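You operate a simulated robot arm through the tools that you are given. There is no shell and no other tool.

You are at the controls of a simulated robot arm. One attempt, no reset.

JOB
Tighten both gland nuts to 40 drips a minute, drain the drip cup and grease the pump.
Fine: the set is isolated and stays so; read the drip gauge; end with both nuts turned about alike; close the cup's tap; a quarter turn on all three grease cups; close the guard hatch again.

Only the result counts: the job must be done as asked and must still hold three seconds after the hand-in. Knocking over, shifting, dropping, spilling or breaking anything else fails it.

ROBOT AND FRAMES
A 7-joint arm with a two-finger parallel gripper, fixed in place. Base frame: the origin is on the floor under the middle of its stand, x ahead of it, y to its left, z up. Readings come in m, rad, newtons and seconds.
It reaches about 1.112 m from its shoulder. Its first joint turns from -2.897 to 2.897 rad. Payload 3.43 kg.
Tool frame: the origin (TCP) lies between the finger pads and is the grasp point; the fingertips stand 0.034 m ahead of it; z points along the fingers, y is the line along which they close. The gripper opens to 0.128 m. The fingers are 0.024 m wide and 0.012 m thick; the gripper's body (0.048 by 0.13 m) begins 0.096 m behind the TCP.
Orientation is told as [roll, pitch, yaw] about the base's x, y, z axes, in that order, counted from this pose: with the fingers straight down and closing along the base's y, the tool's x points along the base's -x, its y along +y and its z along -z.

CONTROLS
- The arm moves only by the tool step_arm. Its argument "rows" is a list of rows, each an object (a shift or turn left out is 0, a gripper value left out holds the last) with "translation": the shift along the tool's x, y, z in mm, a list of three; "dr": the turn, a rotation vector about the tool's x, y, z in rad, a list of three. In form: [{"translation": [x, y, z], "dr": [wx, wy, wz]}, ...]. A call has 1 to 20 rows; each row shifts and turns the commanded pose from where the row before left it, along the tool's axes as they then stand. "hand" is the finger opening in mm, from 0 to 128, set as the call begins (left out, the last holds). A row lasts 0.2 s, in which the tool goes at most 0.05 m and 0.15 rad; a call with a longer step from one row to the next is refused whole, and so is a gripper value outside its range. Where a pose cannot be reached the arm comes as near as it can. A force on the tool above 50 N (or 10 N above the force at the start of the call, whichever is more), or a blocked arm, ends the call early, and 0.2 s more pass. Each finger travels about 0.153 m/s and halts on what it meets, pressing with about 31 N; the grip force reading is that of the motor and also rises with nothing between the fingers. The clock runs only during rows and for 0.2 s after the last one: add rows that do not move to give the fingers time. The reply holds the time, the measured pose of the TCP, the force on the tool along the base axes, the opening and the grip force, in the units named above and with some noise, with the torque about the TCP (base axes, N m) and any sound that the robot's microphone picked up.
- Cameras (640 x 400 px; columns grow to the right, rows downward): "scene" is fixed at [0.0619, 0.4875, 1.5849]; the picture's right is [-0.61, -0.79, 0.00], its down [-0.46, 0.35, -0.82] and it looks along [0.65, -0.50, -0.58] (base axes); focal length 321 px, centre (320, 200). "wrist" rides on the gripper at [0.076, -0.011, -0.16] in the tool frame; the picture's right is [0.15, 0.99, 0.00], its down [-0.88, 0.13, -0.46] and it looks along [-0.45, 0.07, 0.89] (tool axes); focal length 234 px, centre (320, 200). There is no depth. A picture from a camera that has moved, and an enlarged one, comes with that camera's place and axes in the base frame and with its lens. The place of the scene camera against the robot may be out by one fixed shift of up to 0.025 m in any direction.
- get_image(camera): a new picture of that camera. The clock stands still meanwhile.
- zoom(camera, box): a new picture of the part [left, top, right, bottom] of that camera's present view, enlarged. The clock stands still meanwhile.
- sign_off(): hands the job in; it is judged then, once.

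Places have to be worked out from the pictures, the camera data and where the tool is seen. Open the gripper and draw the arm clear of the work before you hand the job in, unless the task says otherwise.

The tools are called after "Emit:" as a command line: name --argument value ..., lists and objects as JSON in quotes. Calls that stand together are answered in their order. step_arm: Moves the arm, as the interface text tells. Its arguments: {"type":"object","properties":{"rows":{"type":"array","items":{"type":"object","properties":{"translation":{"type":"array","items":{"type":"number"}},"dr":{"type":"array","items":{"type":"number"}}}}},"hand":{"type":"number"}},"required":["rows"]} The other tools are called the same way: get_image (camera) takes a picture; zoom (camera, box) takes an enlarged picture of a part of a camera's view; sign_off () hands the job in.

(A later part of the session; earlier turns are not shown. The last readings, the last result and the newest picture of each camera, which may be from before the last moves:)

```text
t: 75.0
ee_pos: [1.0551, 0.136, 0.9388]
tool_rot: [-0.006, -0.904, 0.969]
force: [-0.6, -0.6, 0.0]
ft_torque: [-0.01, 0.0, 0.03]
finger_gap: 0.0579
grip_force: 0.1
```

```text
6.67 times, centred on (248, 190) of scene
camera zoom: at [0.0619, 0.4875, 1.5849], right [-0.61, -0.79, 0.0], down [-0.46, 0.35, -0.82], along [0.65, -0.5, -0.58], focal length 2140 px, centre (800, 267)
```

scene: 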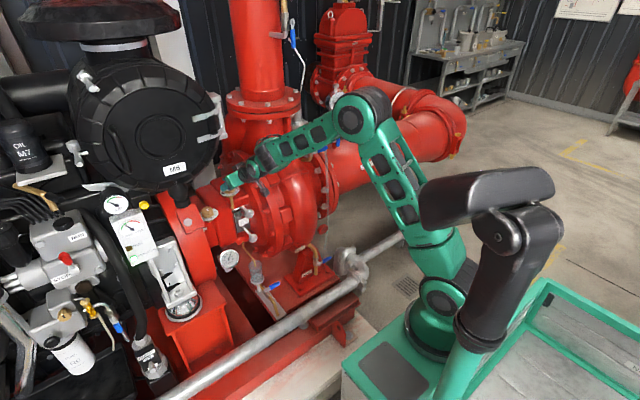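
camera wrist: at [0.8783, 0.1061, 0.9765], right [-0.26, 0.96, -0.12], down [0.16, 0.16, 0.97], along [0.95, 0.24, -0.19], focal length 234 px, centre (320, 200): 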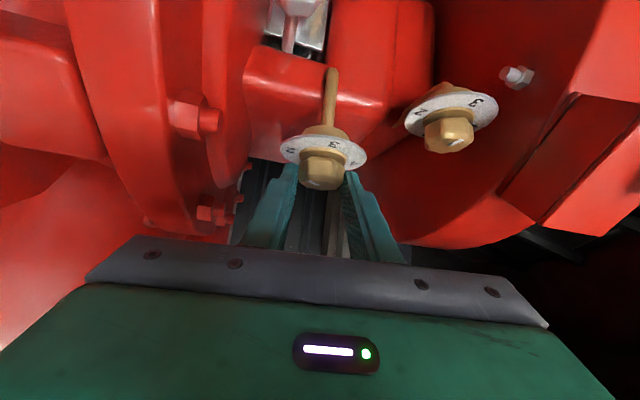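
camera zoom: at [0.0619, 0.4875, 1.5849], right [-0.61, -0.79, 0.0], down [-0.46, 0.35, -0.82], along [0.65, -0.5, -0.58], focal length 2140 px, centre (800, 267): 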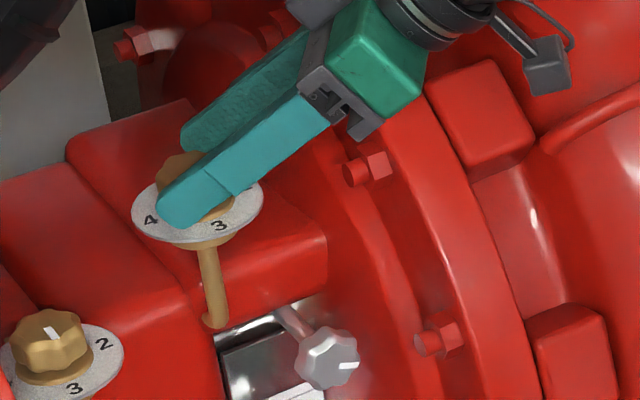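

The mark has advanced as expected. I re-grip and do the second 45° stroke.

Emit:
step_arm --rows '[{"translation": [0, 1.5, 0]}, {}]'

Emit:
step_arm --rows '[{}, {}, {}]' --hand 28

Emit:
step_arm --rows '[{"translation": [0, 2.2, 0], "dr": [0.1028, 0, 0.0811]}, {"translation": [0, 2.2, 0], "dr": [0.1028, 0, 0.0811]}, {"translation": [0, 2.2, 0], "dr": [0.1028, 0, 0.0811]}, {"translation": [0, 2.2, 0], "dr": [0.1028, 0, 0.0811]}, {"translation": [0, 2.2, 0], "dr": [0.1028, 0, 0.0811]}, {"translation": [0, 2.2, 0], "dr": [0.1028, 0, 0.0811]}, {}]'

Emit:
zoom --camera "wrist" --box '[220, 100, 420, 225]'

```text
t: 75.6
ee_pos: [1.0544, 0.1355, 0.9377]
tool_rot: [-0.007, -0.901, 0.967]
force: [-0.3, 0.4, 0.6]
ft_torque: [-0.02, 0.02, 0.0]
finger_gap: 0.058
grip_force: 0.1
```

```text
t: 76.4
ee_pos: [1.0544, 0.1351, 0.9379]
tool_rot: [-0.007, -0.902, 0.966]
force: [6.0, -1.0, 0.4]
ft_torque: [0.1, 0.29, -0.07]
finger_gap: 0.0376
grip_force: 45.2
```

```text
t: 78.0
ee_pos: [1.0466, 0.1465, 0.9378]
tool_rot: [-0.003, -0.906, 0.176]
force: [16.6, 6.3, 3.0]
ft_torque: [0.36, -0.72, 0.04]
finger_gap: 0.0371
grip_force: 45.0
```

```text
3.20 times, centred on (320, 162) of wrist
camera zoom: at [0.878, 0.1063, 0.9752], right [-0.26, 0.96, -0.12], down [0.16, 0.16, 0.97], along [0.95, 0.24, -0.19], focal length 749 px, centre (320, 320)
```

zoom: 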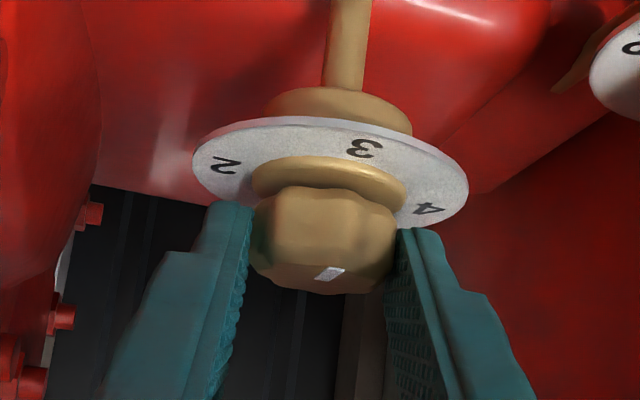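

Both strokes together make about 90.4°. I release and back off along the tool axis.

Emit:
step_arm --rows '[{}, {}, {}]' --hand 58

Emit:
step_arm --rows '[{"translation": [0, 0, -30]}, {"translation": [0, 0, -40]}, {"translation": [0, 0, -40]}, {}]'

Emit:
zoom --camera "scene" --box '[180, 160, 276, 220]'

Emit:
zoom --camera "wrist" --box '[256, 60, 496, 210]'

Emit:
get_image --camera "scene"

```text
t: 78.8
ee_pos: [1.0458, 0.1453, 0.9378]
tool_rot: [-0.006, -0.906, 0.182]
force: [0.0, 0.2, 0.1]
ft_torque: [-0.02, 0.0, -0.01]
finger_gap: 0.058
grip_force: 0.0
```

```text
t: 79.8
ee_pos: [0.9603, 0.1323, 1.0041]
tool_rot: [-0.003, -0.906, 0.178]
force: [0.7, 0.5, -0.6]
ft_torque: [0.03, -0.02, -0.02]
finger_gap: 0.0579
grip_force: 0.1
```

```text
6.67 times, centred on (228, 190) of scene
camera zoom: at [0.0619, 0.4875, 1.5849], right [-0.61, -0.79, 0.0], down [-0.46, 0.35, -0.82], along [0.65, -0.5, -0.58], focal length 2140 px, centre (933, 267)
```

zoom: 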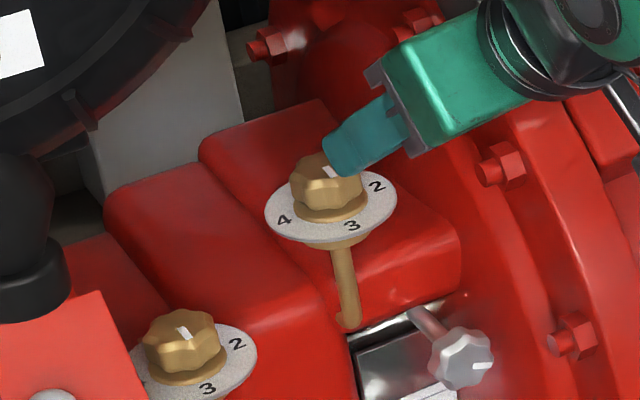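

```text
2.67 times, centred on (376, 135) of wrist
camera zoom: at [0.7926, 0.0912, 1.0423], right [-0.26, 0.96, -0.12], down [0.16, 0.16, 0.97], along [0.95, 0.24, -0.2], focal length 624 px, centre (171, 373)
```

zoom: 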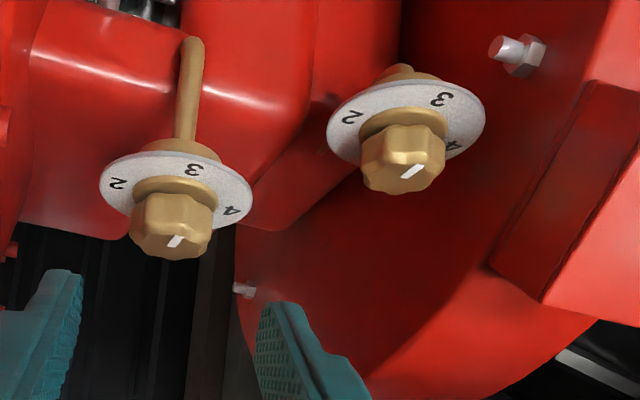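

```text
taken
```

scene: 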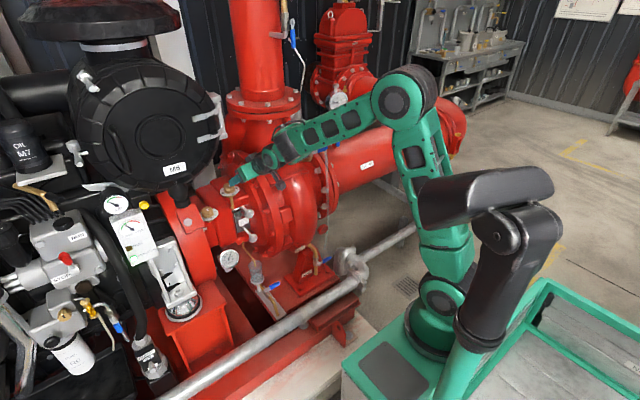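

Cup 1's mark now points to 3 (it was near 2), a quarter turn clockwise. I rotate the tool for cup 2 and move to a pre-grasp there.

Emit:
step_arm --rows '[{"dr": [-0.1125, 0, -0.0882]}, {"dr": [-0.1125, 0, -0.0882]}, {"dr": [-0.1125, 0, -0.0882]}, {"dr": [-0.1125, 0, -0.0882]}, {"translation": [7, 19.1, 34]}, {"translation": [7, 19.1, 34]}, {}]'

Emit:
get_image --camera "wrist"

Emit:
zoom --camera "wrist" --box '[220, 80, 420, 205]'

Emit:
zoom --camera "scene" --box '[160, 140, 320, 240]'

```text
t: 81.4
ee_pos: [0.9685, 0.1896, 0.9534]
tool_rot: [-0.003, -0.906, 0.75]
force: [-0.4, -0.3, 0.5]
ft_torque: [0.01, 0.02, -0.02]
finger_gap: 0.0579
grip_force: 0.0
```

```text
taken
camera wrist: at [0.8484, 0.0656, 0.9916], right [-0.74, 0.66, -0.12], down [0.05, 0.22, 0.97], along [0.67, 0.71, -0.2], focal length 234 px, centre (320, 200)
```

wrist: 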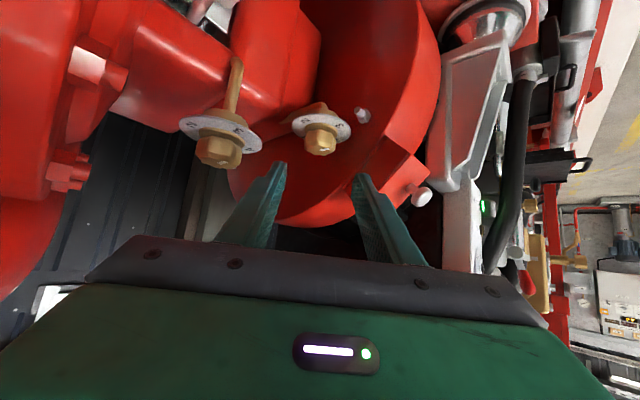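

```text
3.20 times, centred on (320, 142) of wrist
camera zoom: at [0.8484, 0.0656, 0.9916], right [-0.74, 0.66, -0.12], down [0.05, 0.22, 0.97], along [0.67, 0.71, -0.2], focal length 749 px, centre (320, 384)
```

zoom: 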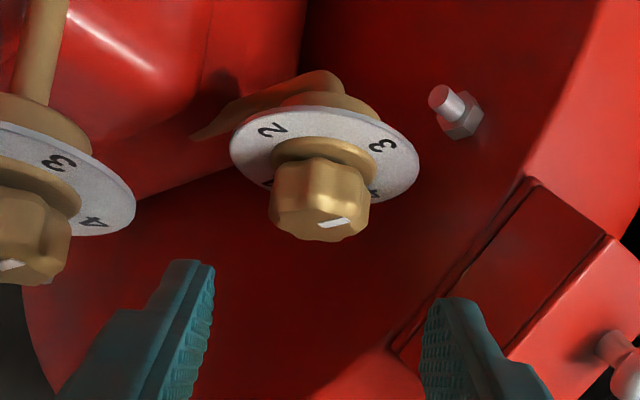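

```text
4.00 times, centred on (240, 190) of scene
camera zoom: at [0.0619, 0.4875, 1.5849], right [-0.61, -0.79, 0.0], down [-0.46, 0.35, -0.82], along [0.65, -0.5, -0.58], focal length 1284 px, centre (640, 240)
```

zoom: 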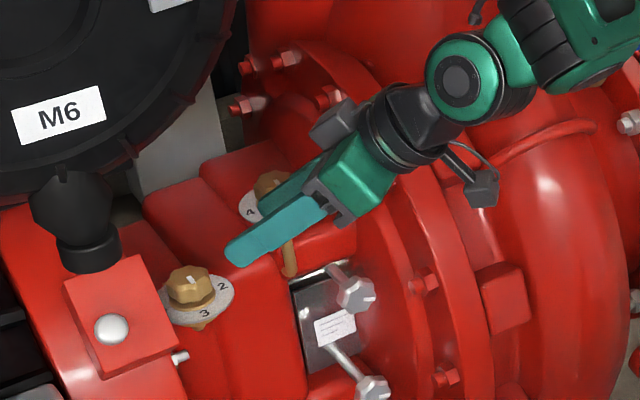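

Cup 2 is right on the axis. I advance 75 mm and check.

Emit:
step_arm --rows '[{"translation": [2, 0.5, 25]}, {"translation": [0, 0, 25]}, {"translation": [0, 0, 25]}, {}]'

Emit:
zoom --camera "wrist" --box '[220, 100, 420, 225]'

Emit:
zoom --camera "scene" --box '[180, 180, 276, 240]'

```text
t: 82.4
ee_pos: [1.0098, 0.2282, 0.9048]
tool_rot: [-0.003, -0.904, 0.749]
force: [-0.6, -0.8, -0.7]
ft_torque: [-0.03, 0.01, 0.02]
finger_gap: 0.0578
grip_force: 0.2
```

```text
3.20 times, centred on (320, 162) of wrist
camera zoom: at [0.891, 0.1035, 0.9444], right [-0.74, 0.66, -0.12], down [0.05, 0.22, 0.97], along [0.67, 0.71, -0.2], focal length 749 px, centre (320, 320)
```

zoom: 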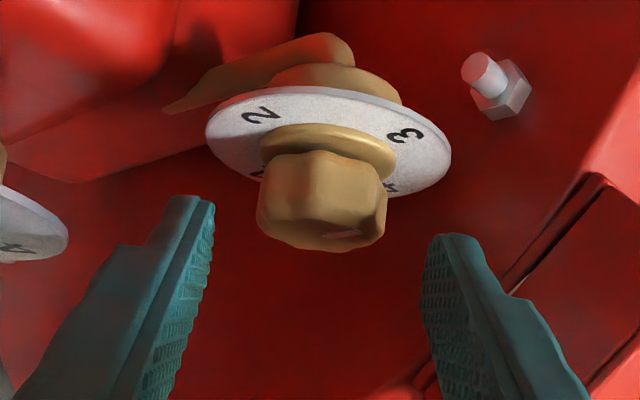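

```text
6.67 times, centred on (228, 210) of scene
camera zoom: at [0.0619, 0.4875, 1.5849], right [-0.61, -0.79, 0.0], down [-0.46, 0.35, -0.82], along [0.65, -0.5, -0.58], focal length 2140 px, centre (933, 133)
```

zoom: 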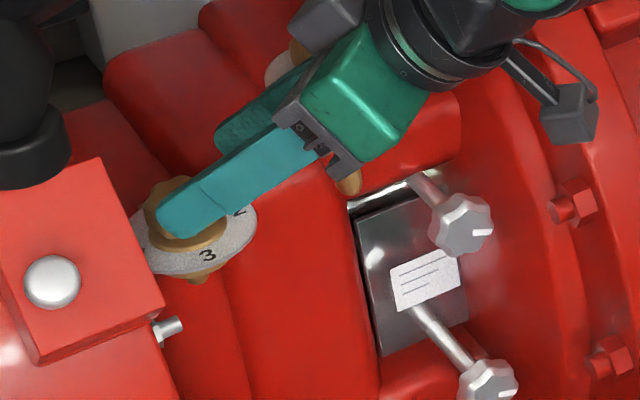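

Emit:
step_arm --rows '[{"translation": [0, 0, 16]}, {}]'

Emit:
zoom --camera "wrist" --box '[220, 100, 420, 225]'

Emit:
zoom --camera "scene" --box '[180, 180, 276, 240]'

```text
t: 83.0
ee_pos: [1.0183, 0.2382, 0.8958]
tool_rot: [-0.004, -0.905, 0.75]
force: [-0.1, -0.5, 0.7]
ft_torque: [-0.01, 0.01, -0.01]
finger_gap: 0.0579
grip_force: 0.0
```

```text
3.20 times, centred on (320, 162) of wrist
camera zoom: at [0.8995, 0.1126, 0.9342], right [-0.74, 0.66, -0.12], down [0.05, 0.22, 0.97], along [0.67, 0.71, -0.2], focal length 749 px, centre (320, 320)
```

zoom: 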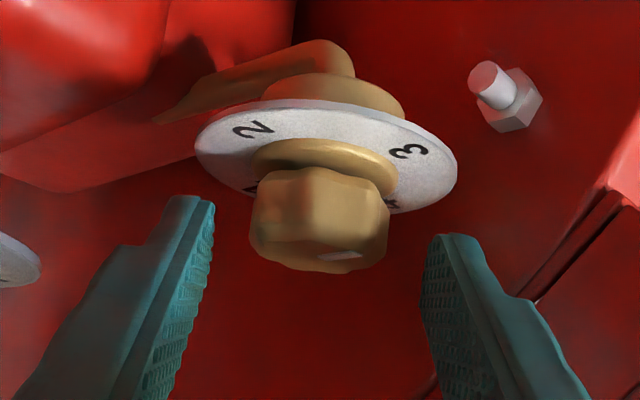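

```text
6.67 times, centred on (228, 210) of scene
camera zoom: at [0.0619, 0.4875, 1.5849], right [-0.61, -0.79, 0.0], down [-0.46, 0.35, -0.82], along [0.65, -0.5, -0.58], focal length 2140 px, centre (933, 133)
```

zoom: 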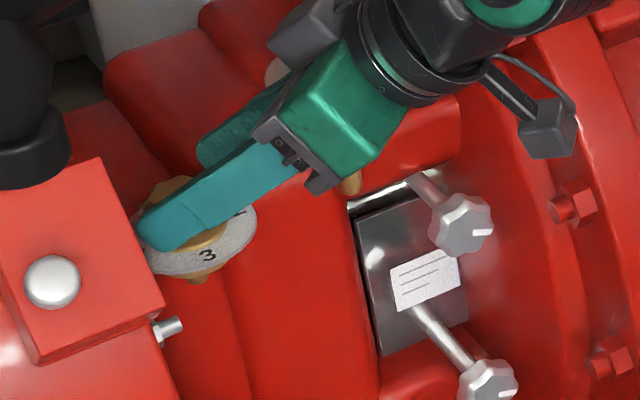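

The guard's side face is at about y≈0.30, close to one finger, so I narrow the opening to 48 mm and then move the last bit over the knob.

Emit:
step_arm --rows '[{}, {"translation": [0, 0, 8]}, {"translation": [-4.3, 0, 6.5]}, {}]' --hand 48

Emit:
zoom --camera "wrist" --box '[220, 100, 420, 225]'

Emit:
zoom --camera "scene" --box '[180, 180, 276, 240]'

```text
t: 84.0
ee_pos: [1.0301, 0.2488, 0.8885]
tool_rot: [-0.004, -0.905, 0.75]
force: [0.4, -0.2, -0.2]
ft_torque: [-0.01, -0.02, 0.0]
finger_gap: 0.0479
grip_force: 0.0
```

```text
3.20 times, centred on (320, 162) of wrist
camera zoom: at [0.9103, 0.1228, 0.9278], right [-0.74, 0.66, -0.12], down [0.05, 0.22, 0.97], along [0.67, 0.71, -0.2], focal length 749 px, centre (320, 320)
```

zoom: 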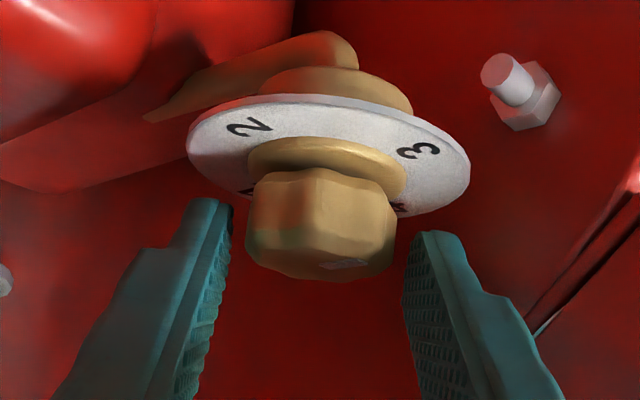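

```text
6.67 times, centred on (228, 210) of scene
camera zoom: at [0.0619, 0.4875, 1.5849], right [-0.61, -0.79, 0.0], down [-0.46, 0.35, -0.82], along [0.65, -0.5, -0.58], focal length 2140 px, centre (933, 133)
```

zoom: 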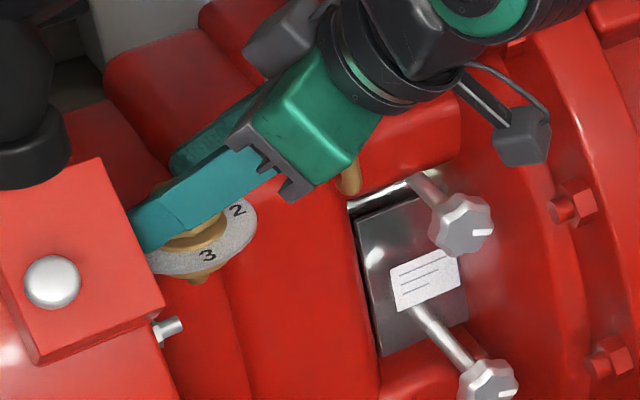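

Well placed. I close on cup 2's knob and turn 45° clockwise.

Emit:
step_arm --rows '[{}, {}, {}]' --hand 28

Emit:
step_arm --rows '[{"translation": [0, 2.0, 0], "dr": [0.1028, 0, 0.0811]}, {"translation": [0, 2.0, 0], "dr": [0.1028, 0, 0.0811]}, {}]'

Emit:
zoom --camera "wrist" --box '[220, 100, 420, 225]'

Emit:
get_image --camera "scene"

```text
t: 84.8
ee_pos: [1.0314, 0.2466, 0.8897]
tool_rot: [-0.006, -0.903, 0.748]
force: [8.5, -3.1, 1.4]
ft_torque: [-0.18, -0.13, -0.1]
finger_gap: 0.0376
grip_force: 45.2
```

```text
t: 85.6
ee_pos: [1.0282, 0.2476, 0.8894]
tool_rot: [-0.004, -0.908, 0.485]
force: [17.8, -3.0, 3.1]
ft_torque: [-0.12, -0.67, -0.16]
finger_gap: 0.0375
grip_force: 45.1
```

```text
3.20 times, centred on (320, 162) of wrist
camera zoom: at [0.8802, 0.1595, 0.9274], right [-0.54, 0.83, -0.12], down [0.1, 0.2, 0.97], along [0.84, 0.51, -0.19], focal length 749 px, centre (320, 320)
```

zoom: 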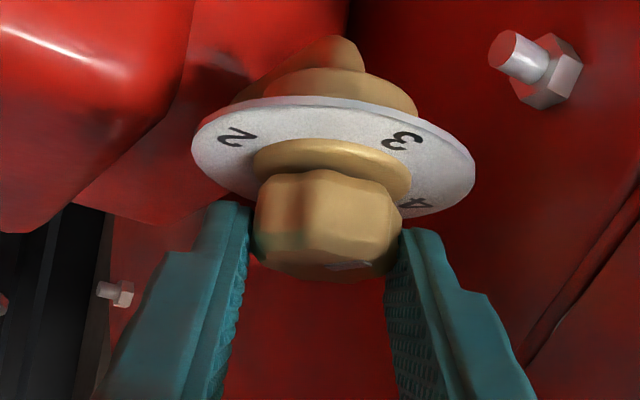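

```text
taken
```

scene: 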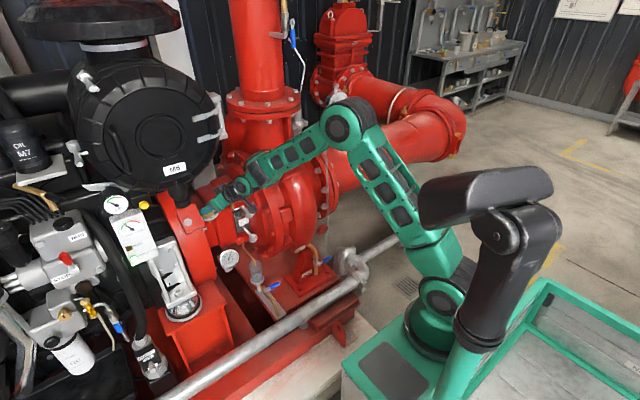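

Turning properly with the arm well clear of the canister. I continue the stroke.

Emit:
step_arm --rows '[{"translation": [0, 2.0, 0], "dr": [0.1028, 0, 0.0811]}, {"translation": [0, 2.0, 0], "dr": [0.1028, 0, 0.0811]}, {"translation": [0, 2.0, 0], "dr": [0.1028, 0, 0.0811]}, {"translation": [0, 2.0, 0], "dr": [0.1028, 0, 0.0811]}, {}]'

Emit:
zoom --camera "wrist" --box '[220, 100, 420, 225]'

Emit:
zoom --camera "scene" --box '[140, 120, 300, 220]'

```text
t: 86.8
ee_pos: [1.0264, 0.2548, 0.8887]
tool_rot: [0.002, -0.906, -0.043]
force: [18.1, -16.2, 9.6]
ft_torque: [-0.53, -1.46, -0.25]
finger_gap: 0.037
grip_force: 45.3
```

```text
3.20 times, centred on (320, 162) of wrist
camera zoom: at [0.8526, 0.2522, 0.9271], right [-0.05, 0.99, -0.12], down [0.19, 0.12, 0.97], along [0.98, 0.03, -0.19], focal length 749 px, centre (320, 320)
```

zoom: 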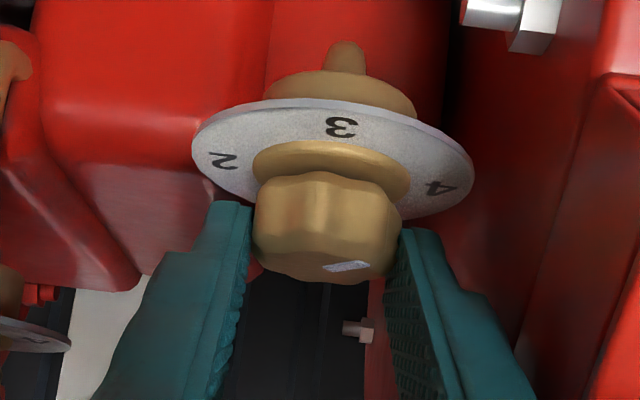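

```text
4.00 times, centred on (220, 170) of scene
camera zoom: at [0.0619, 0.4875, 1.5849], right [-0.61, -0.79, 0.0], down [-0.46, 0.35, -0.82], along [0.65, -0.5, -0.58], focal length 1284 px, centre (720, 320)
```

zoom: 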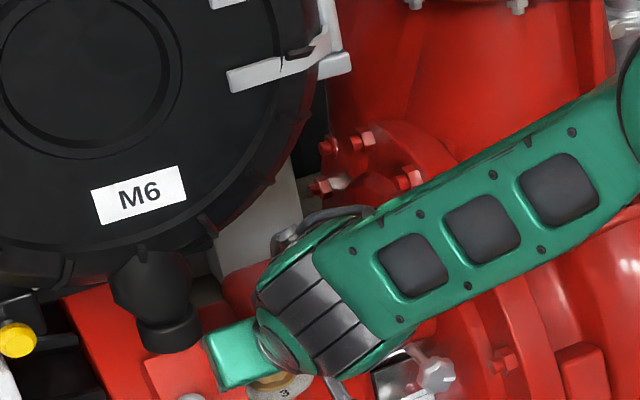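

Stroke one on cup 2 is done (0.79 rad). I open slightly, retreat 45 mm, orbit back 45° about the knob axis and re-approach.

Emit:
step_arm --rows '[{}, {}, {}]' --hand 48

Emit:
zoom --camera "wrist" --box '[220, 100, 420, 225]'

Emit:
step_arm --rows '[{"translation": [0, 0, -22.5]}, {"translation": [0, 0, -22.5]}, {"translation": [0, -6.85, 0], "dr": [-0.1028, 0, -0.0811]}, {"translation": [0, -6.85, 0], "dr": [-0.1028, 0, -0.0811]}, {"translation": [0, -6.85, 0], "dr": [-0.1028, 0, -0.0811]}, {"translation": [0, -6.85, 0], "dr": [-0.1028, 0, -0.0811]}, {"translation": [0, -6.85, 0], "dr": [-0.1028, 0, -0.0811]}, {"translation": [0, -6.85, 0], "dr": [-0.1028, 0, -0.0811]}, {}]'

Emit:
zoom --camera "wrist" --box '[220, 100, 420, 225]'

```text
t: 87.6
ee_pos: [1.0247, 0.2574, 0.8873]
tool_rot: [0.002, -0.903, -0.037]
force: [-2.7, -11.1, -5.5]
ft_torque: [0.09, -0.43, 0.83]
finger_gap: 0.0423
grip_force: 0.1
```

```text
3.20 times, centred on (320, 162) of wrist
camera zoom: at [0.8512, 0.2537, 0.9258], right [-0.05, 0.99, -0.12], down [0.19, 0.12, 0.97], along [0.98, 0.03, -0.2], focal length 749 px, centre (320, 320)
```

zoom: 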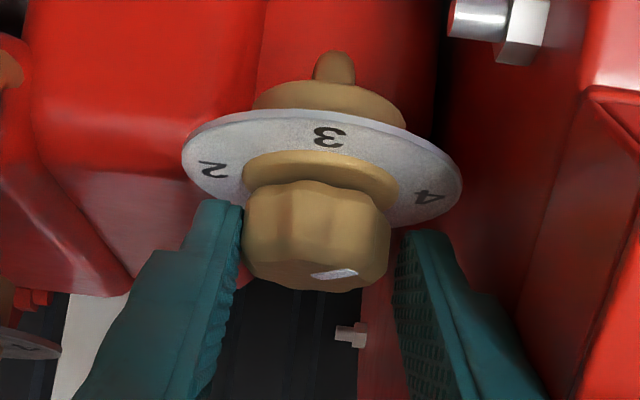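

```text
t: 89.6
ee_pos: [1.0009, 0.2211, 0.9167]
tool_rot: [-0.003, -0.905, 0.752]
force: [-1.6, 0.3, 0.6]
ft_torque: [0.01, 0.0, 0.01]
finger_gap: 0.0477
grip_force: 0.1
```

```text
3.20 times, centred on (320, 162) of wrist
camera zoom: at [0.8815, 0.0958, 0.9545], right [-0.74, 0.66, -0.12], down [0.05, 0.22, 0.97], along [0.67, 0.72, -0.2], focal length 749 px, centre (320, 320)
```

zoom: 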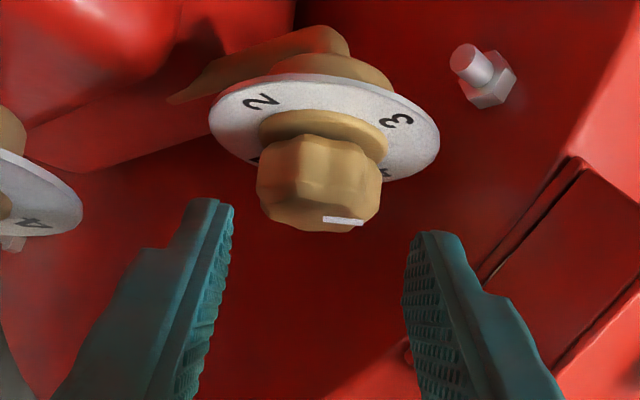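

The mark has moved from pointing at 3 to halfway between 3 and 4, as expected for 45°. I re-approach and grip for the second stroke.

Emit:
step_arm --rows '[{"translation": [0, 0, 22]}, {"translation": [-2.7, 0, 26]}, {}]'

Emit:
zoom --camera "wrist" --box '[220, 100, 420, 225]'

Emit:
step_arm --rows '[{}, {}, {}]' --hand 28

```text
t: 90.4
ee_pos: [1.0307, 0.2476, 0.8882]
tool_rot: [-0.003, -0.904, 0.75]
force: [-0.6, -0.4, 0.8]
ft_torque: [-0.02, 0.01, -0.01]
finger_gap: 0.0479
grip_force: 0.1
```

```text
3.20 times, centred on (320, 162) of wrist
camera zoom: at [0.9108, 0.1235, 0.9274], right [-0.74, 0.66, -0.12], down [0.05, 0.22, 0.97], along [0.67, 0.71, -0.2], focal length 749 px, centre (320, 320)
```

zoom: 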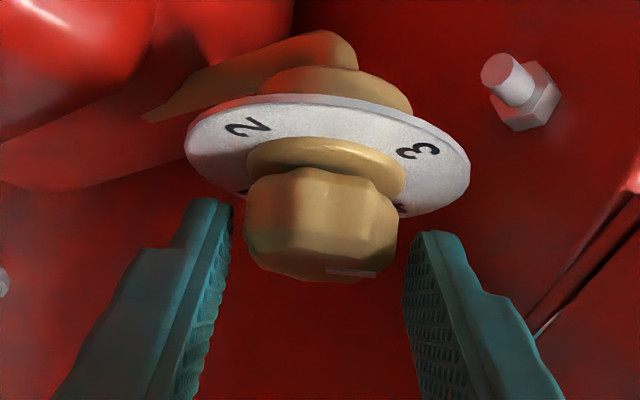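

```text
t: 91.2
ee_pos: [1.0305, 0.248, 0.8883]
tool_rot: [-0.003, -0.904, 0.749]
force: [9.8, -4.3, 0.0]
ft_torque: [0.07, 0.2, -0.15]
finger_gap: 0.0378
grip_force: 44.4
```

Emit:
step_arm --rows '[{"translation": [0, 2.0, 0], "dr": [0.1028, 0, 0.0811]}, {"translation": [0, 2.0, 0], "dr": [0.1028, 0, 0.0811]}, {"translation": [0, 2.0, 0], "dr": [0.1028, 0, 0.0811]}, {"translation": [0, 2.0, 0], "dr": [0.1028, 0, 0.0811]}, {"translation": [0, 2.0, 0], "dr": [0.1028, 0, 0.0811]}, {"translation": [0, 2.0, 0], "dr": [0.1028, 0, 0.0811]}, {}]'

Emit:
zoom --camera "wrist" --box '[220, 100, 420, 225]'

```text
t: 92.8
ee_pos: [1.0254, 0.2555, 0.889]
tool_rot: [-0.002, -0.907, -0.042]
force: [16.5, -20.4, -0.8]
ft_torque: [-0.47, -1.42, -0.3]
finger_gap: 0.0375
grip_force: 45.0
```

```text
3.20 times, centred on (320, 162) of wrist
camera zoom: at [0.8527, 0.2524, 0.9273], right [-0.05, 0.99, -0.12], down [0.19, 0.12, 0.97], along [0.98, 0.02, -0.19], focal length 749 px, centre (320, 320)
```

zoom: 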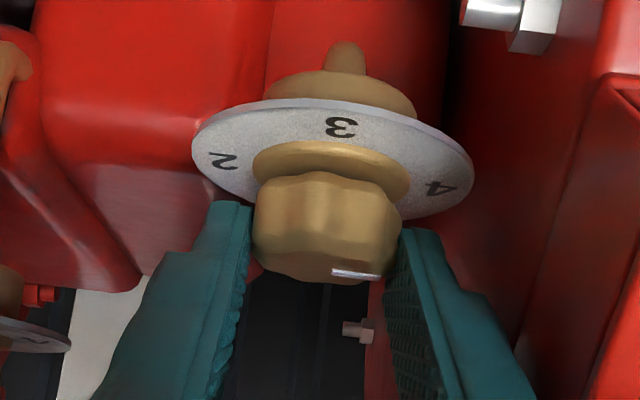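

Cup 2's mark now points to 4 and the total is about 90.6°. I shift 2.5 mm away from the guard, open just enough, and back off.

Emit:
step_arm --rows '[{"translation": [0, -2.5, 0]}, {}, {}, {}]' --hand 45

Emit:
zoom --camera "wrist" --box '[220, 100, 420, 225]'

```text
t: 93.8
ee_pos: [1.0237, 0.2559, 0.8896]
tool_rot: [0.001, -0.907, -0.039]
force: [-1.0, -1.7, -0.8]
ft_torque: [0.07, -0.06, 0.12]
finger_gap: 0.0439
grip_force: 0.1
```

```text
3.20 times, centred on (320, 162) of wrist
camera zoom: at [0.851, 0.2526, 0.9276], right [-0.05, 0.99, -0.11], down [0.19, 0.12, 0.97], along [0.98, 0.03, -0.2], focal length 749 px, centre (320, 320)
```

zoom: 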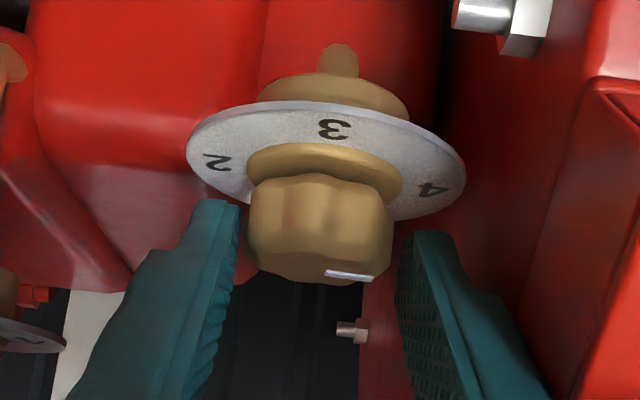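

Clear. I back away 17 cm along the tool axis and look at the hatch.

Emit:
step_arm --rows '[{"translation": [0, 0, -30]}, {"translation": [0, 0, -35]}, {"translation": [0, 0, -35]}, {"translation": [0, 0, -35]}, {"translation": [0, 0, -35]}, {}]'

Emit:
get_image --camera "wrist"

Emit:
zoom --camera "wrist" --box '[340, 60, 500, 160]'

Emit:
zoom --camera "scene" --box '[150, 160, 246, 220]'

```text
t: 95.2
ee_pos: [0.8925, 0.259, 0.9927]
tool_rot: [-0.001, -0.907, -0.038]
force: [-0.2, 0.0, 0.6]
ft_torque: [-0.01, -0.01, 0.01]
finger_gap: 0.0451
grip_force: 0.1
```

```text
taken
camera wrist: at [0.7191, 0.256, 1.0314], right [-0.05, 0.99, -0.12], down [0.19, 0.12, 0.97], along [0.98, 0.03, -0.2], focal length 234 px, centre (320, 200)
```

wrist: 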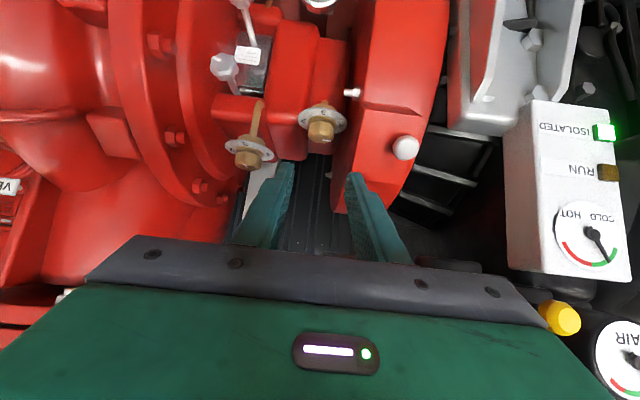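

```text
4.00 times, centred on (420, 110) of wrist
camera zoom: at [0.7191, 0.256, 1.0314], right [-0.05, 0.99, -0.12], down [0.19, 0.12, 0.97], along [0.98, 0.03, -0.2], focal length 937 px, centre (-80, 560)
```

zoom: 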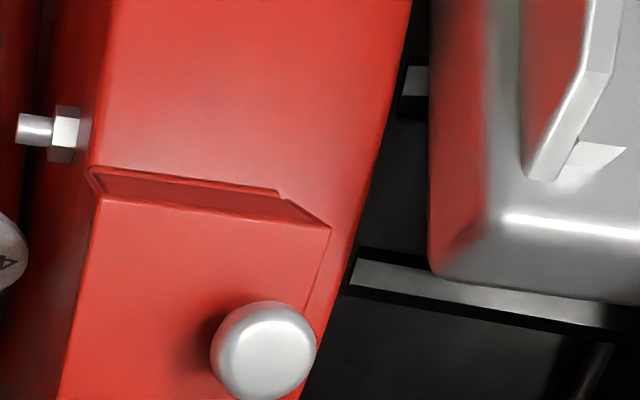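

```text
6.67 times, centred on (198, 190) of scene
camera zoom: at [0.0619, 0.4875, 1.5849], right [-0.61, -0.79, 0.0], down [-0.46, 0.35, -0.82], along [0.65, -0.5, -0.58], focal length 2140 px, centre (1133, 267)
```

zoom: 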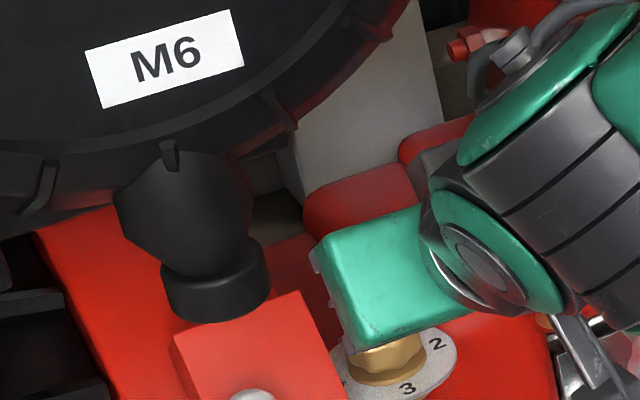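

Now the hatch. I zoom closely from both cameras to understand how it opens.

Emit:
zoom --camera "scene" --box '[166, 196, 214, 241]'

Emit:
zoom --camera "wrist" --box '[330, 90, 442, 160]'

```text
8.89 times, centred on (190, 218) of scene
camera zoom: at [0.0619, 0.4875, 1.5849], right [-0.61, -0.79, 0.0], down [-0.46, 0.35, -0.82], along [0.65, -0.5, -0.58], focal length 2853 px, centre (1476, 36)
```

zoom: 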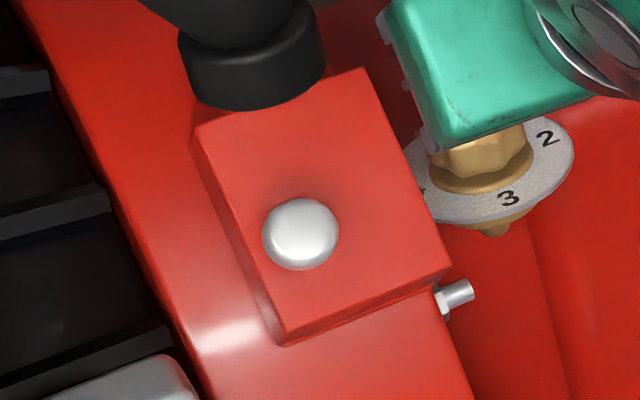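

```text
5.71 times, centred on (386, 125) of wrist
camera zoom: at [0.7191, 0.256, 1.0314], right [-0.05, 0.99, -0.12], down [0.19, 0.12, 0.97], along [0.98, 0.03, -0.2], focal length 1338 px, centre (-57, 629)
```

zoom: 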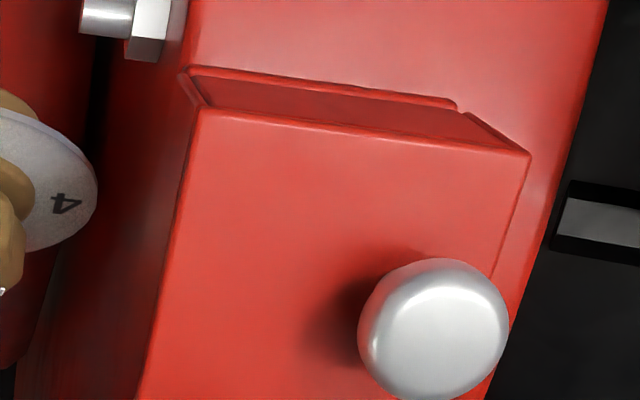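

There's no visible hinge, but the knob sits at the +y edge, so the hatch likely swings about its -y edge. A black dust valve hangs close above it, so I get a level view from in front to place it.

Emit:
step_arm --rows '[{"translation": [30.8, 22.5, -16.2]}, {"translation": [30.8, 22.5, -16.2]}, {"translation": [30.8, 22.5, -16.2]}, {"dr": [0, -0.1215, 0]}, {"dr": [0, -0.1215, 0]}, {}]' --hand 110

Emit:
get_image --camera "wrist"

Emit:
zoom --camera "wrist" --box '[256, 120, 416, 220]'

Emit:
get_image --camera "scene"

```text
t: 96.6
ee_pos: [0.8005, 0.3325, 0.9525]
tool_rot: [0.0, -1.151, -0.038]
force: [0.0, -0.9, 0.0]
ft_torque: [0.04, 0.0, 0.03]
finger_gap: 0.1103
grip_force: 0.0
```

```text
taken
camera wrist: at [0.622, 0.3281, 0.9474], right [-0.02, 0.99, -0.13], down [-0.05, 0.13, 0.99], along [1.0, 0.03, 0.05], focal length 234 px, centre (320, 200)
```

wrist: 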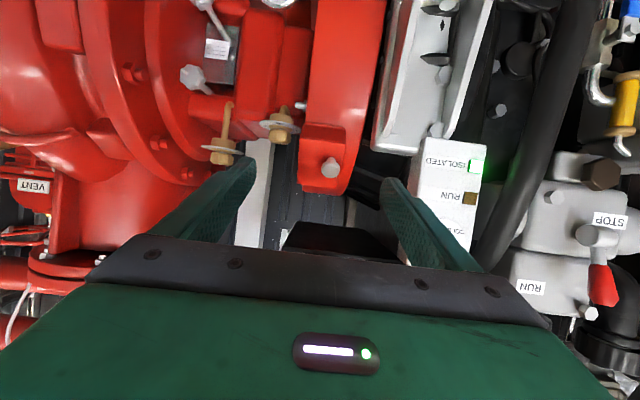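

```text
4.00 times, centred on (336, 170) of wrist
camera zoom: at [0.622, 0.3281, 0.9474], right [-0.02, 0.99, -0.13], down [-0.05, 0.13, 0.99], along [1.0, 0.03, 0.05], focal length 937 px, centre (256, 320)
```

zoom: 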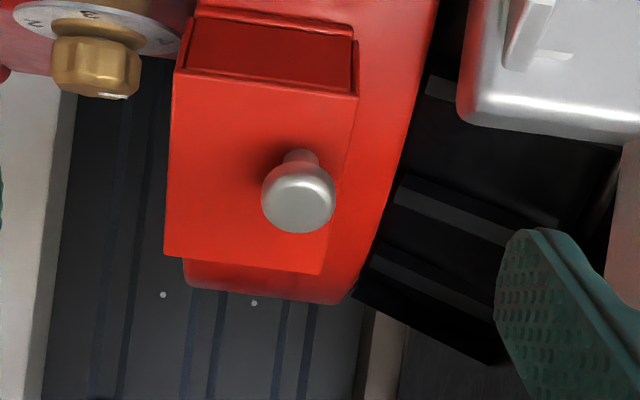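

```text
taken
```

scene: 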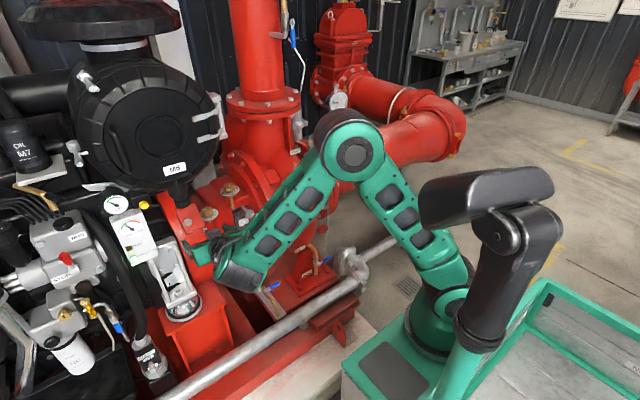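

Emit:
zoom --camera "wrist" --box '[240, 180, 400, 280]'

Emit:
zoom --camera "scene" --box '[140, 160, 260, 235]'

```text
4.00 times, centred on (320, 230) of wrist
camera zoom: at [0.622, 0.3281, 0.9474], right [-0.02, 0.99, -0.13], down [-0.05, 0.13, 0.99], along [1.0, 0.03, 0.05], focal length 937 px, centre (320, 80)
```

zoom: 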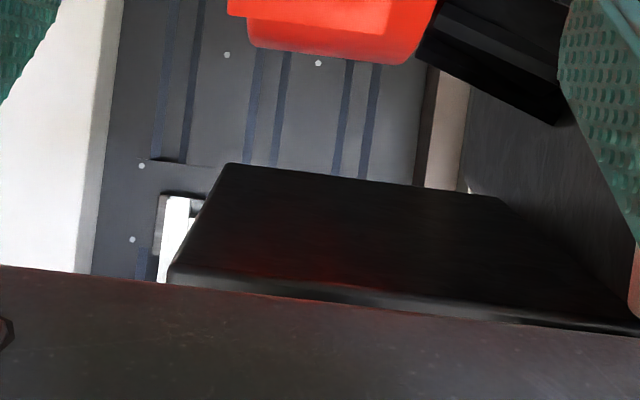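

```text
5.33 times, centred on (200, 198) of scene
camera zoom: at [0.0619, 0.4875, 1.5849], right [-0.61, -0.79, 0.0], down [-0.46, 0.35, -0.82], along [0.65, -0.5, -0.58], focal length 1712 px, centre (960, 213)
```

zoom: 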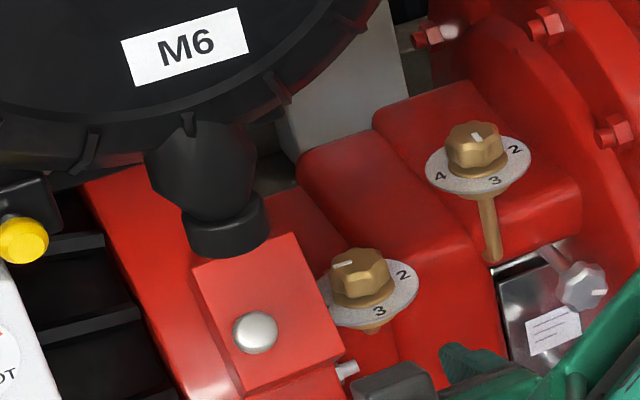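

The knob head is at about [0.948, 0.347, 0.920] on a boxy hatch facing up toward the robot, and the dust valve is above z≈1.03. I move in from the front with a fairly level tool to straddle the knob.

Emit:
step_arm --rows '[{"translation": [-30, 19, 0]}, {"translation": [0, 0, 35]}, {"translation": [0, 0, 35]}, {"translation": [0, 0, 25]}, {}]' --hand 60

Emit:
get_image --camera "wrist"

Emit:
get_image --camera "scene"

Emit:
zoom --camera "wrist" --box '[220, 100, 420, 225]'

```text
t: 97.8
ee_pos: [0.8996, 0.3463, 0.9391]
tool_rot: [0.0, -1.15, -0.039]
force: [-1.3, 0.2, 0.1]
ft_torque: [-0.05, 0.0, 0.01]
finger_gap: 0.0601
grip_force: 0.0
```

```text
taken
camera wrist: at [0.7219, 0.3426, 0.9353], right [-0.02, 0.99, -0.13], down [-0.05, 0.13, 0.99], along [1.0, 0.03, 0.05], focal length 234 px, centre (320, 200)
```

wrist: 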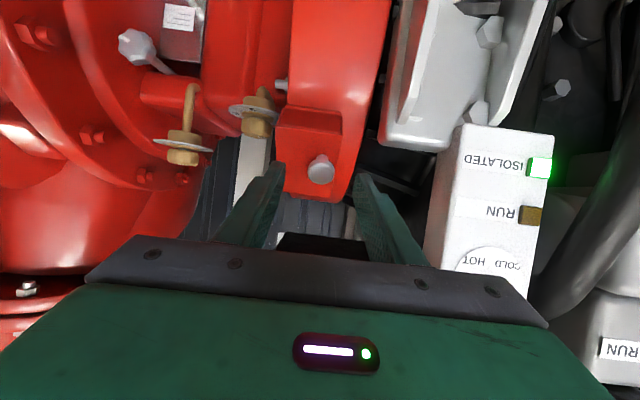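

```text
taken
```

scene: 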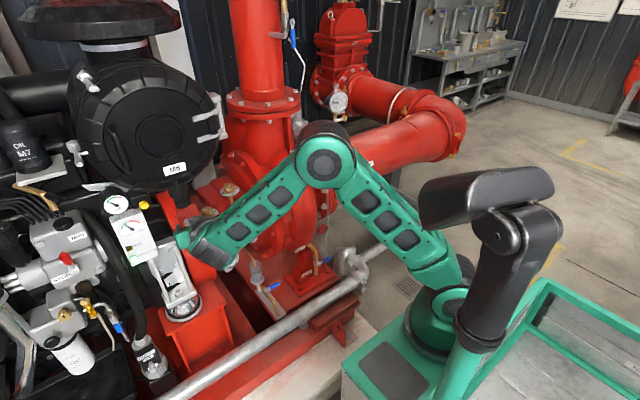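

```text
3.20 times, centred on (320, 162) of wrist
camera zoom: at [0.7219, 0.3426, 0.9353], right [-0.02, 0.99, -0.13], down [-0.05, 0.13, 0.99], along [1.0, 0.03, 0.05], focal length 749 px, centre (320, 320)
```

zoom: 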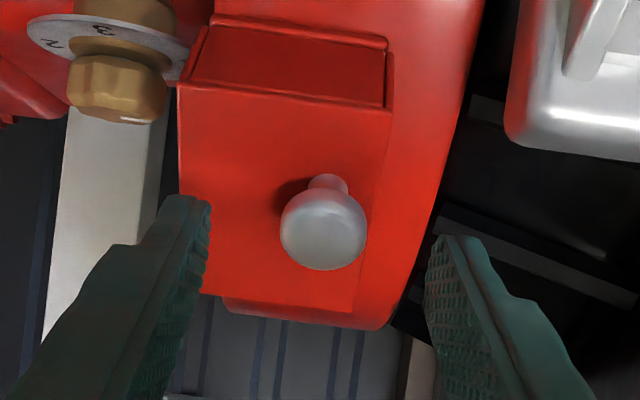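

Aligned. I advance 30 mm and close on the knob.

Emit:
step_arm --rows '[{"translation": [0, 0, 15]}, {"translation": [0, 0, 15]}, {}]'

Emit:
step_arm --rows '[{}, {}, {}]' --hand 16

Emit:
zoom --camera "wrist" --box '[220, 100, 420, 225]'

```text
t: 98.6
ee_pos: [0.9264, 0.3457, 0.9264]
tool_rot: [-0.001, -1.149, -0.038]
force: [-0.5, -0.4, -0.2]
ft_torque: [-0.04, 0.01, 0.03]
finger_gap: 0.0601
grip_force: 0.1
```

```text
t: 99.4
ee_pos: [0.9251, 0.3467, 0.9276]
tool_rot: [0.002, -1.148, -0.038]
force: [0.9, 3.0, 1.2]
ft_torque: [0.11, -0.04, 0.13]
finger_gap: 0.0251
grip_force: 44.8
```

```text
3.20 times, centred on (320, 162) of wrist
camera zoom: at [0.7483, 0.3421, 0.9228], right [-0.02, 0.99, -0.13], down [-0.05, 0.13, 0.99], along [1.0, 0.03, 0.05], focal length 749 px, centre (320, 320)
```

zoom: 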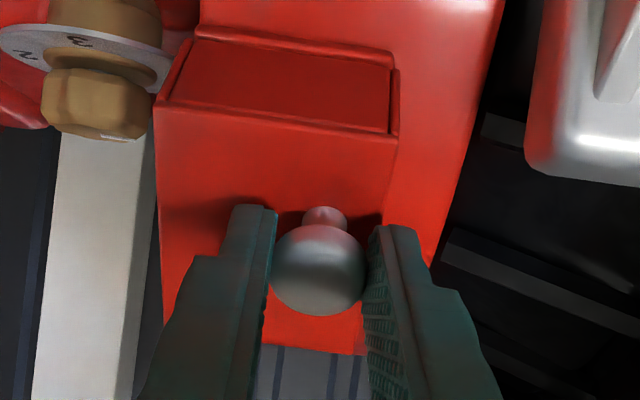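

Gripped at 25 mm. I test gently which way it moves with a small 6 mm pull straight out.

Emit:
step_arm --rows '[{"translation": [-0.7, 0, -3]}, {"translation": [-0.7, 0, -3]}, {}]'

Emit:
zoom --camera "wrist" --box '[220, 100, 420, 225]'

```text
t: 100.2
ee_pos: [0.9235, 0.3416, 0.9304]
tool_rot: [-0.006, -1.149, -0.037]
force: [16.9, -12.9, -6.3]
ft_torque: [-0.08, 0.0, -0.35]
finger_gap: 0.0249
grip_force: 45.1
```

```text
3.20 times, centred on (320, 162) of wrist
camera zoom: at [0.7452, 0.3395, 0.9256], right [-0.02, 0.99, -0.14], down [-0.05, 0.14, 0.99], along [1.0, 0.02, 0.05], focal length 749 px, centre (320, 320)
```

zoom: 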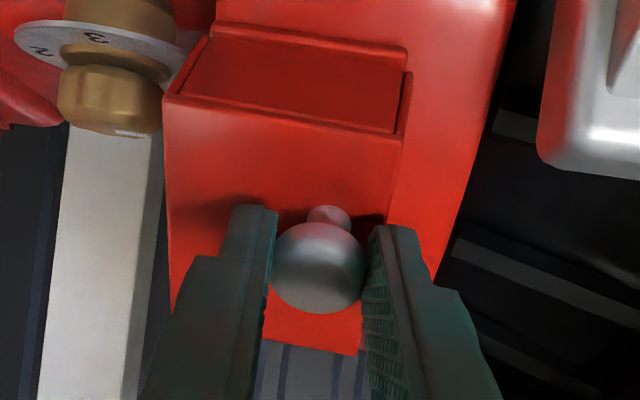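

It swung outward and toward -y together, so the hinge is along the -y edge, set deep at about [1.013, 0.299, 0.871]. I swing it open along the arc about that hinge, starting with three steps.

Emit:
step_arm --rows '[{"translation": [-1.3, -12, -3.5], "dr": [-0.117, 0.0028, 0.0265]}, {"translation": [-1.3, -13, -4.4], "dr": [-0.117, 0.0028, 0.0265]}, {"translation": [-1.3, -13, -4.4], "dr": [-0.117, 0.0028, 0.0265]}, {}]'

Emit:
get_image --camera "wrist"

Emit:
zoom --camera "scene" --box '[140, 160, 300, 260]'

```text
t: 101.2
ee_pos: [0.9147, 0.308, 0.9382]
tool_rot: [0.517, -1.122, -0.218]
force: [4.4, -0.8, 8.4]
ft_torque: [-0.12, -0.2, -0.2]
finger_gap: 0.0247
grip_force: 44.6
```

```text
taken
camera wrist: at [0.7443, 0.2546, 0.9271], right [-0.31, 0.95, 0.08], down [-0.06, -0.1, 0.99], along [0.95, 0.3, 0.08], focal length 234 px, centre (320, 200)
```

wrist: 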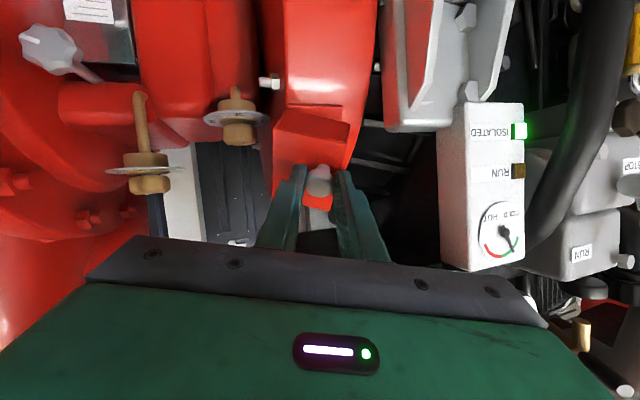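

```text
4.00 times, centred on (220, 210) of scene
camera zoom: at [0.0619, 0.4875, 1.5849], right [-0.61, -0.79, 0.0], down [-0.46, 0.35, -0.82], along [0.65, -0.5, -0.58], focal length 1284 px, centre (720, 160)
```

zoom: 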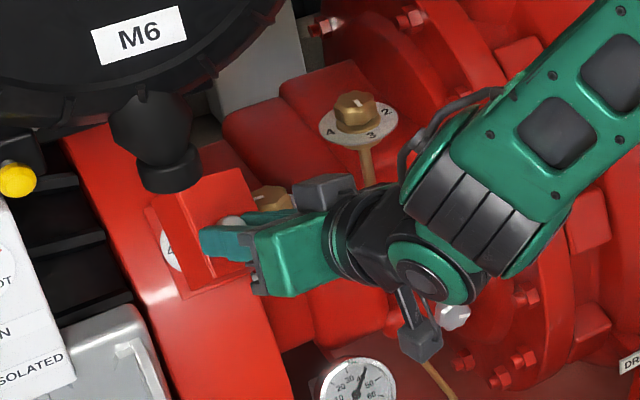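

The hatch swings open, and I can see the third grease cup's dial inside. I continue opening.

Emit:
step_arm --rows '[{"translation": [-1.3, -13, -4.4], "dr": [-0.117, 0.0028, 0.0265]}, {"translation": [-1.3, -13, -4.4], "dr": [-0.117, 0.0028, 0.0265]}, {"translation": [-1.3, -13, -4.4], "dr": [-0.117, 0.0028, 0.0265]}, {}]'

Emit:
get_image --camera "wrist"

Emit:
zoom --camera "scene" --box '[140, 160, 300, 260]'

```text
t: 102.2
ee_pos: [0.9176, 0.2651, 0.9351]
tool_rot: [0.965, -1.064, -0.332]
force: [-3.1, -6.7, 23.1]
ft_torque: [0.27, -0.62, -0.27]
finger_gap: 0.0247
grip_force: 45.2
```

```text
taken
camera wrist: at [0.7687, 0.1706, 0.9084], right [-0.56, 0.79, 0.27], down [0.0, -0.32, 0.95], along [0.83, 0.53, 0.17], focal length 234 px, centre (320, 200)
```

wrist: 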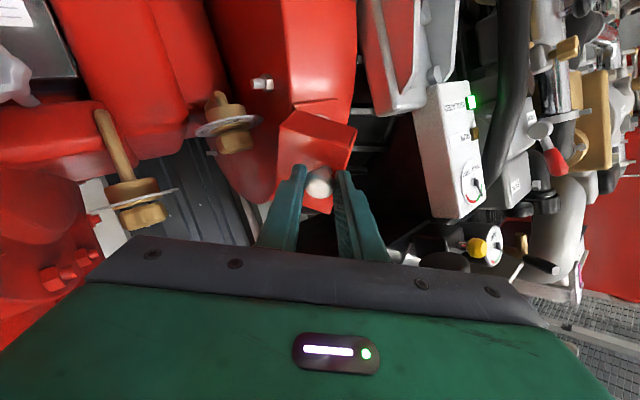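

```text
4.00 times, centred on (220, 210) of scene
camera zoom: at [0.0619, 0.4875, 1.5849], right [-0.61, -0.79, 0.0], down [-0.46, 0.35, -0.82], along [0.65, -0.5, -0.58], focal length 1284 px, centre (720, 160)
```

zoom: 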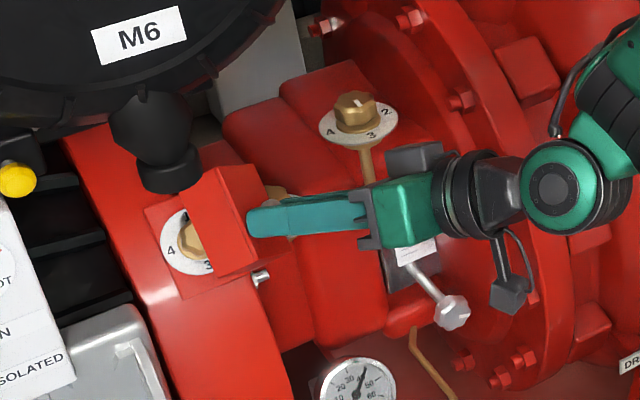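

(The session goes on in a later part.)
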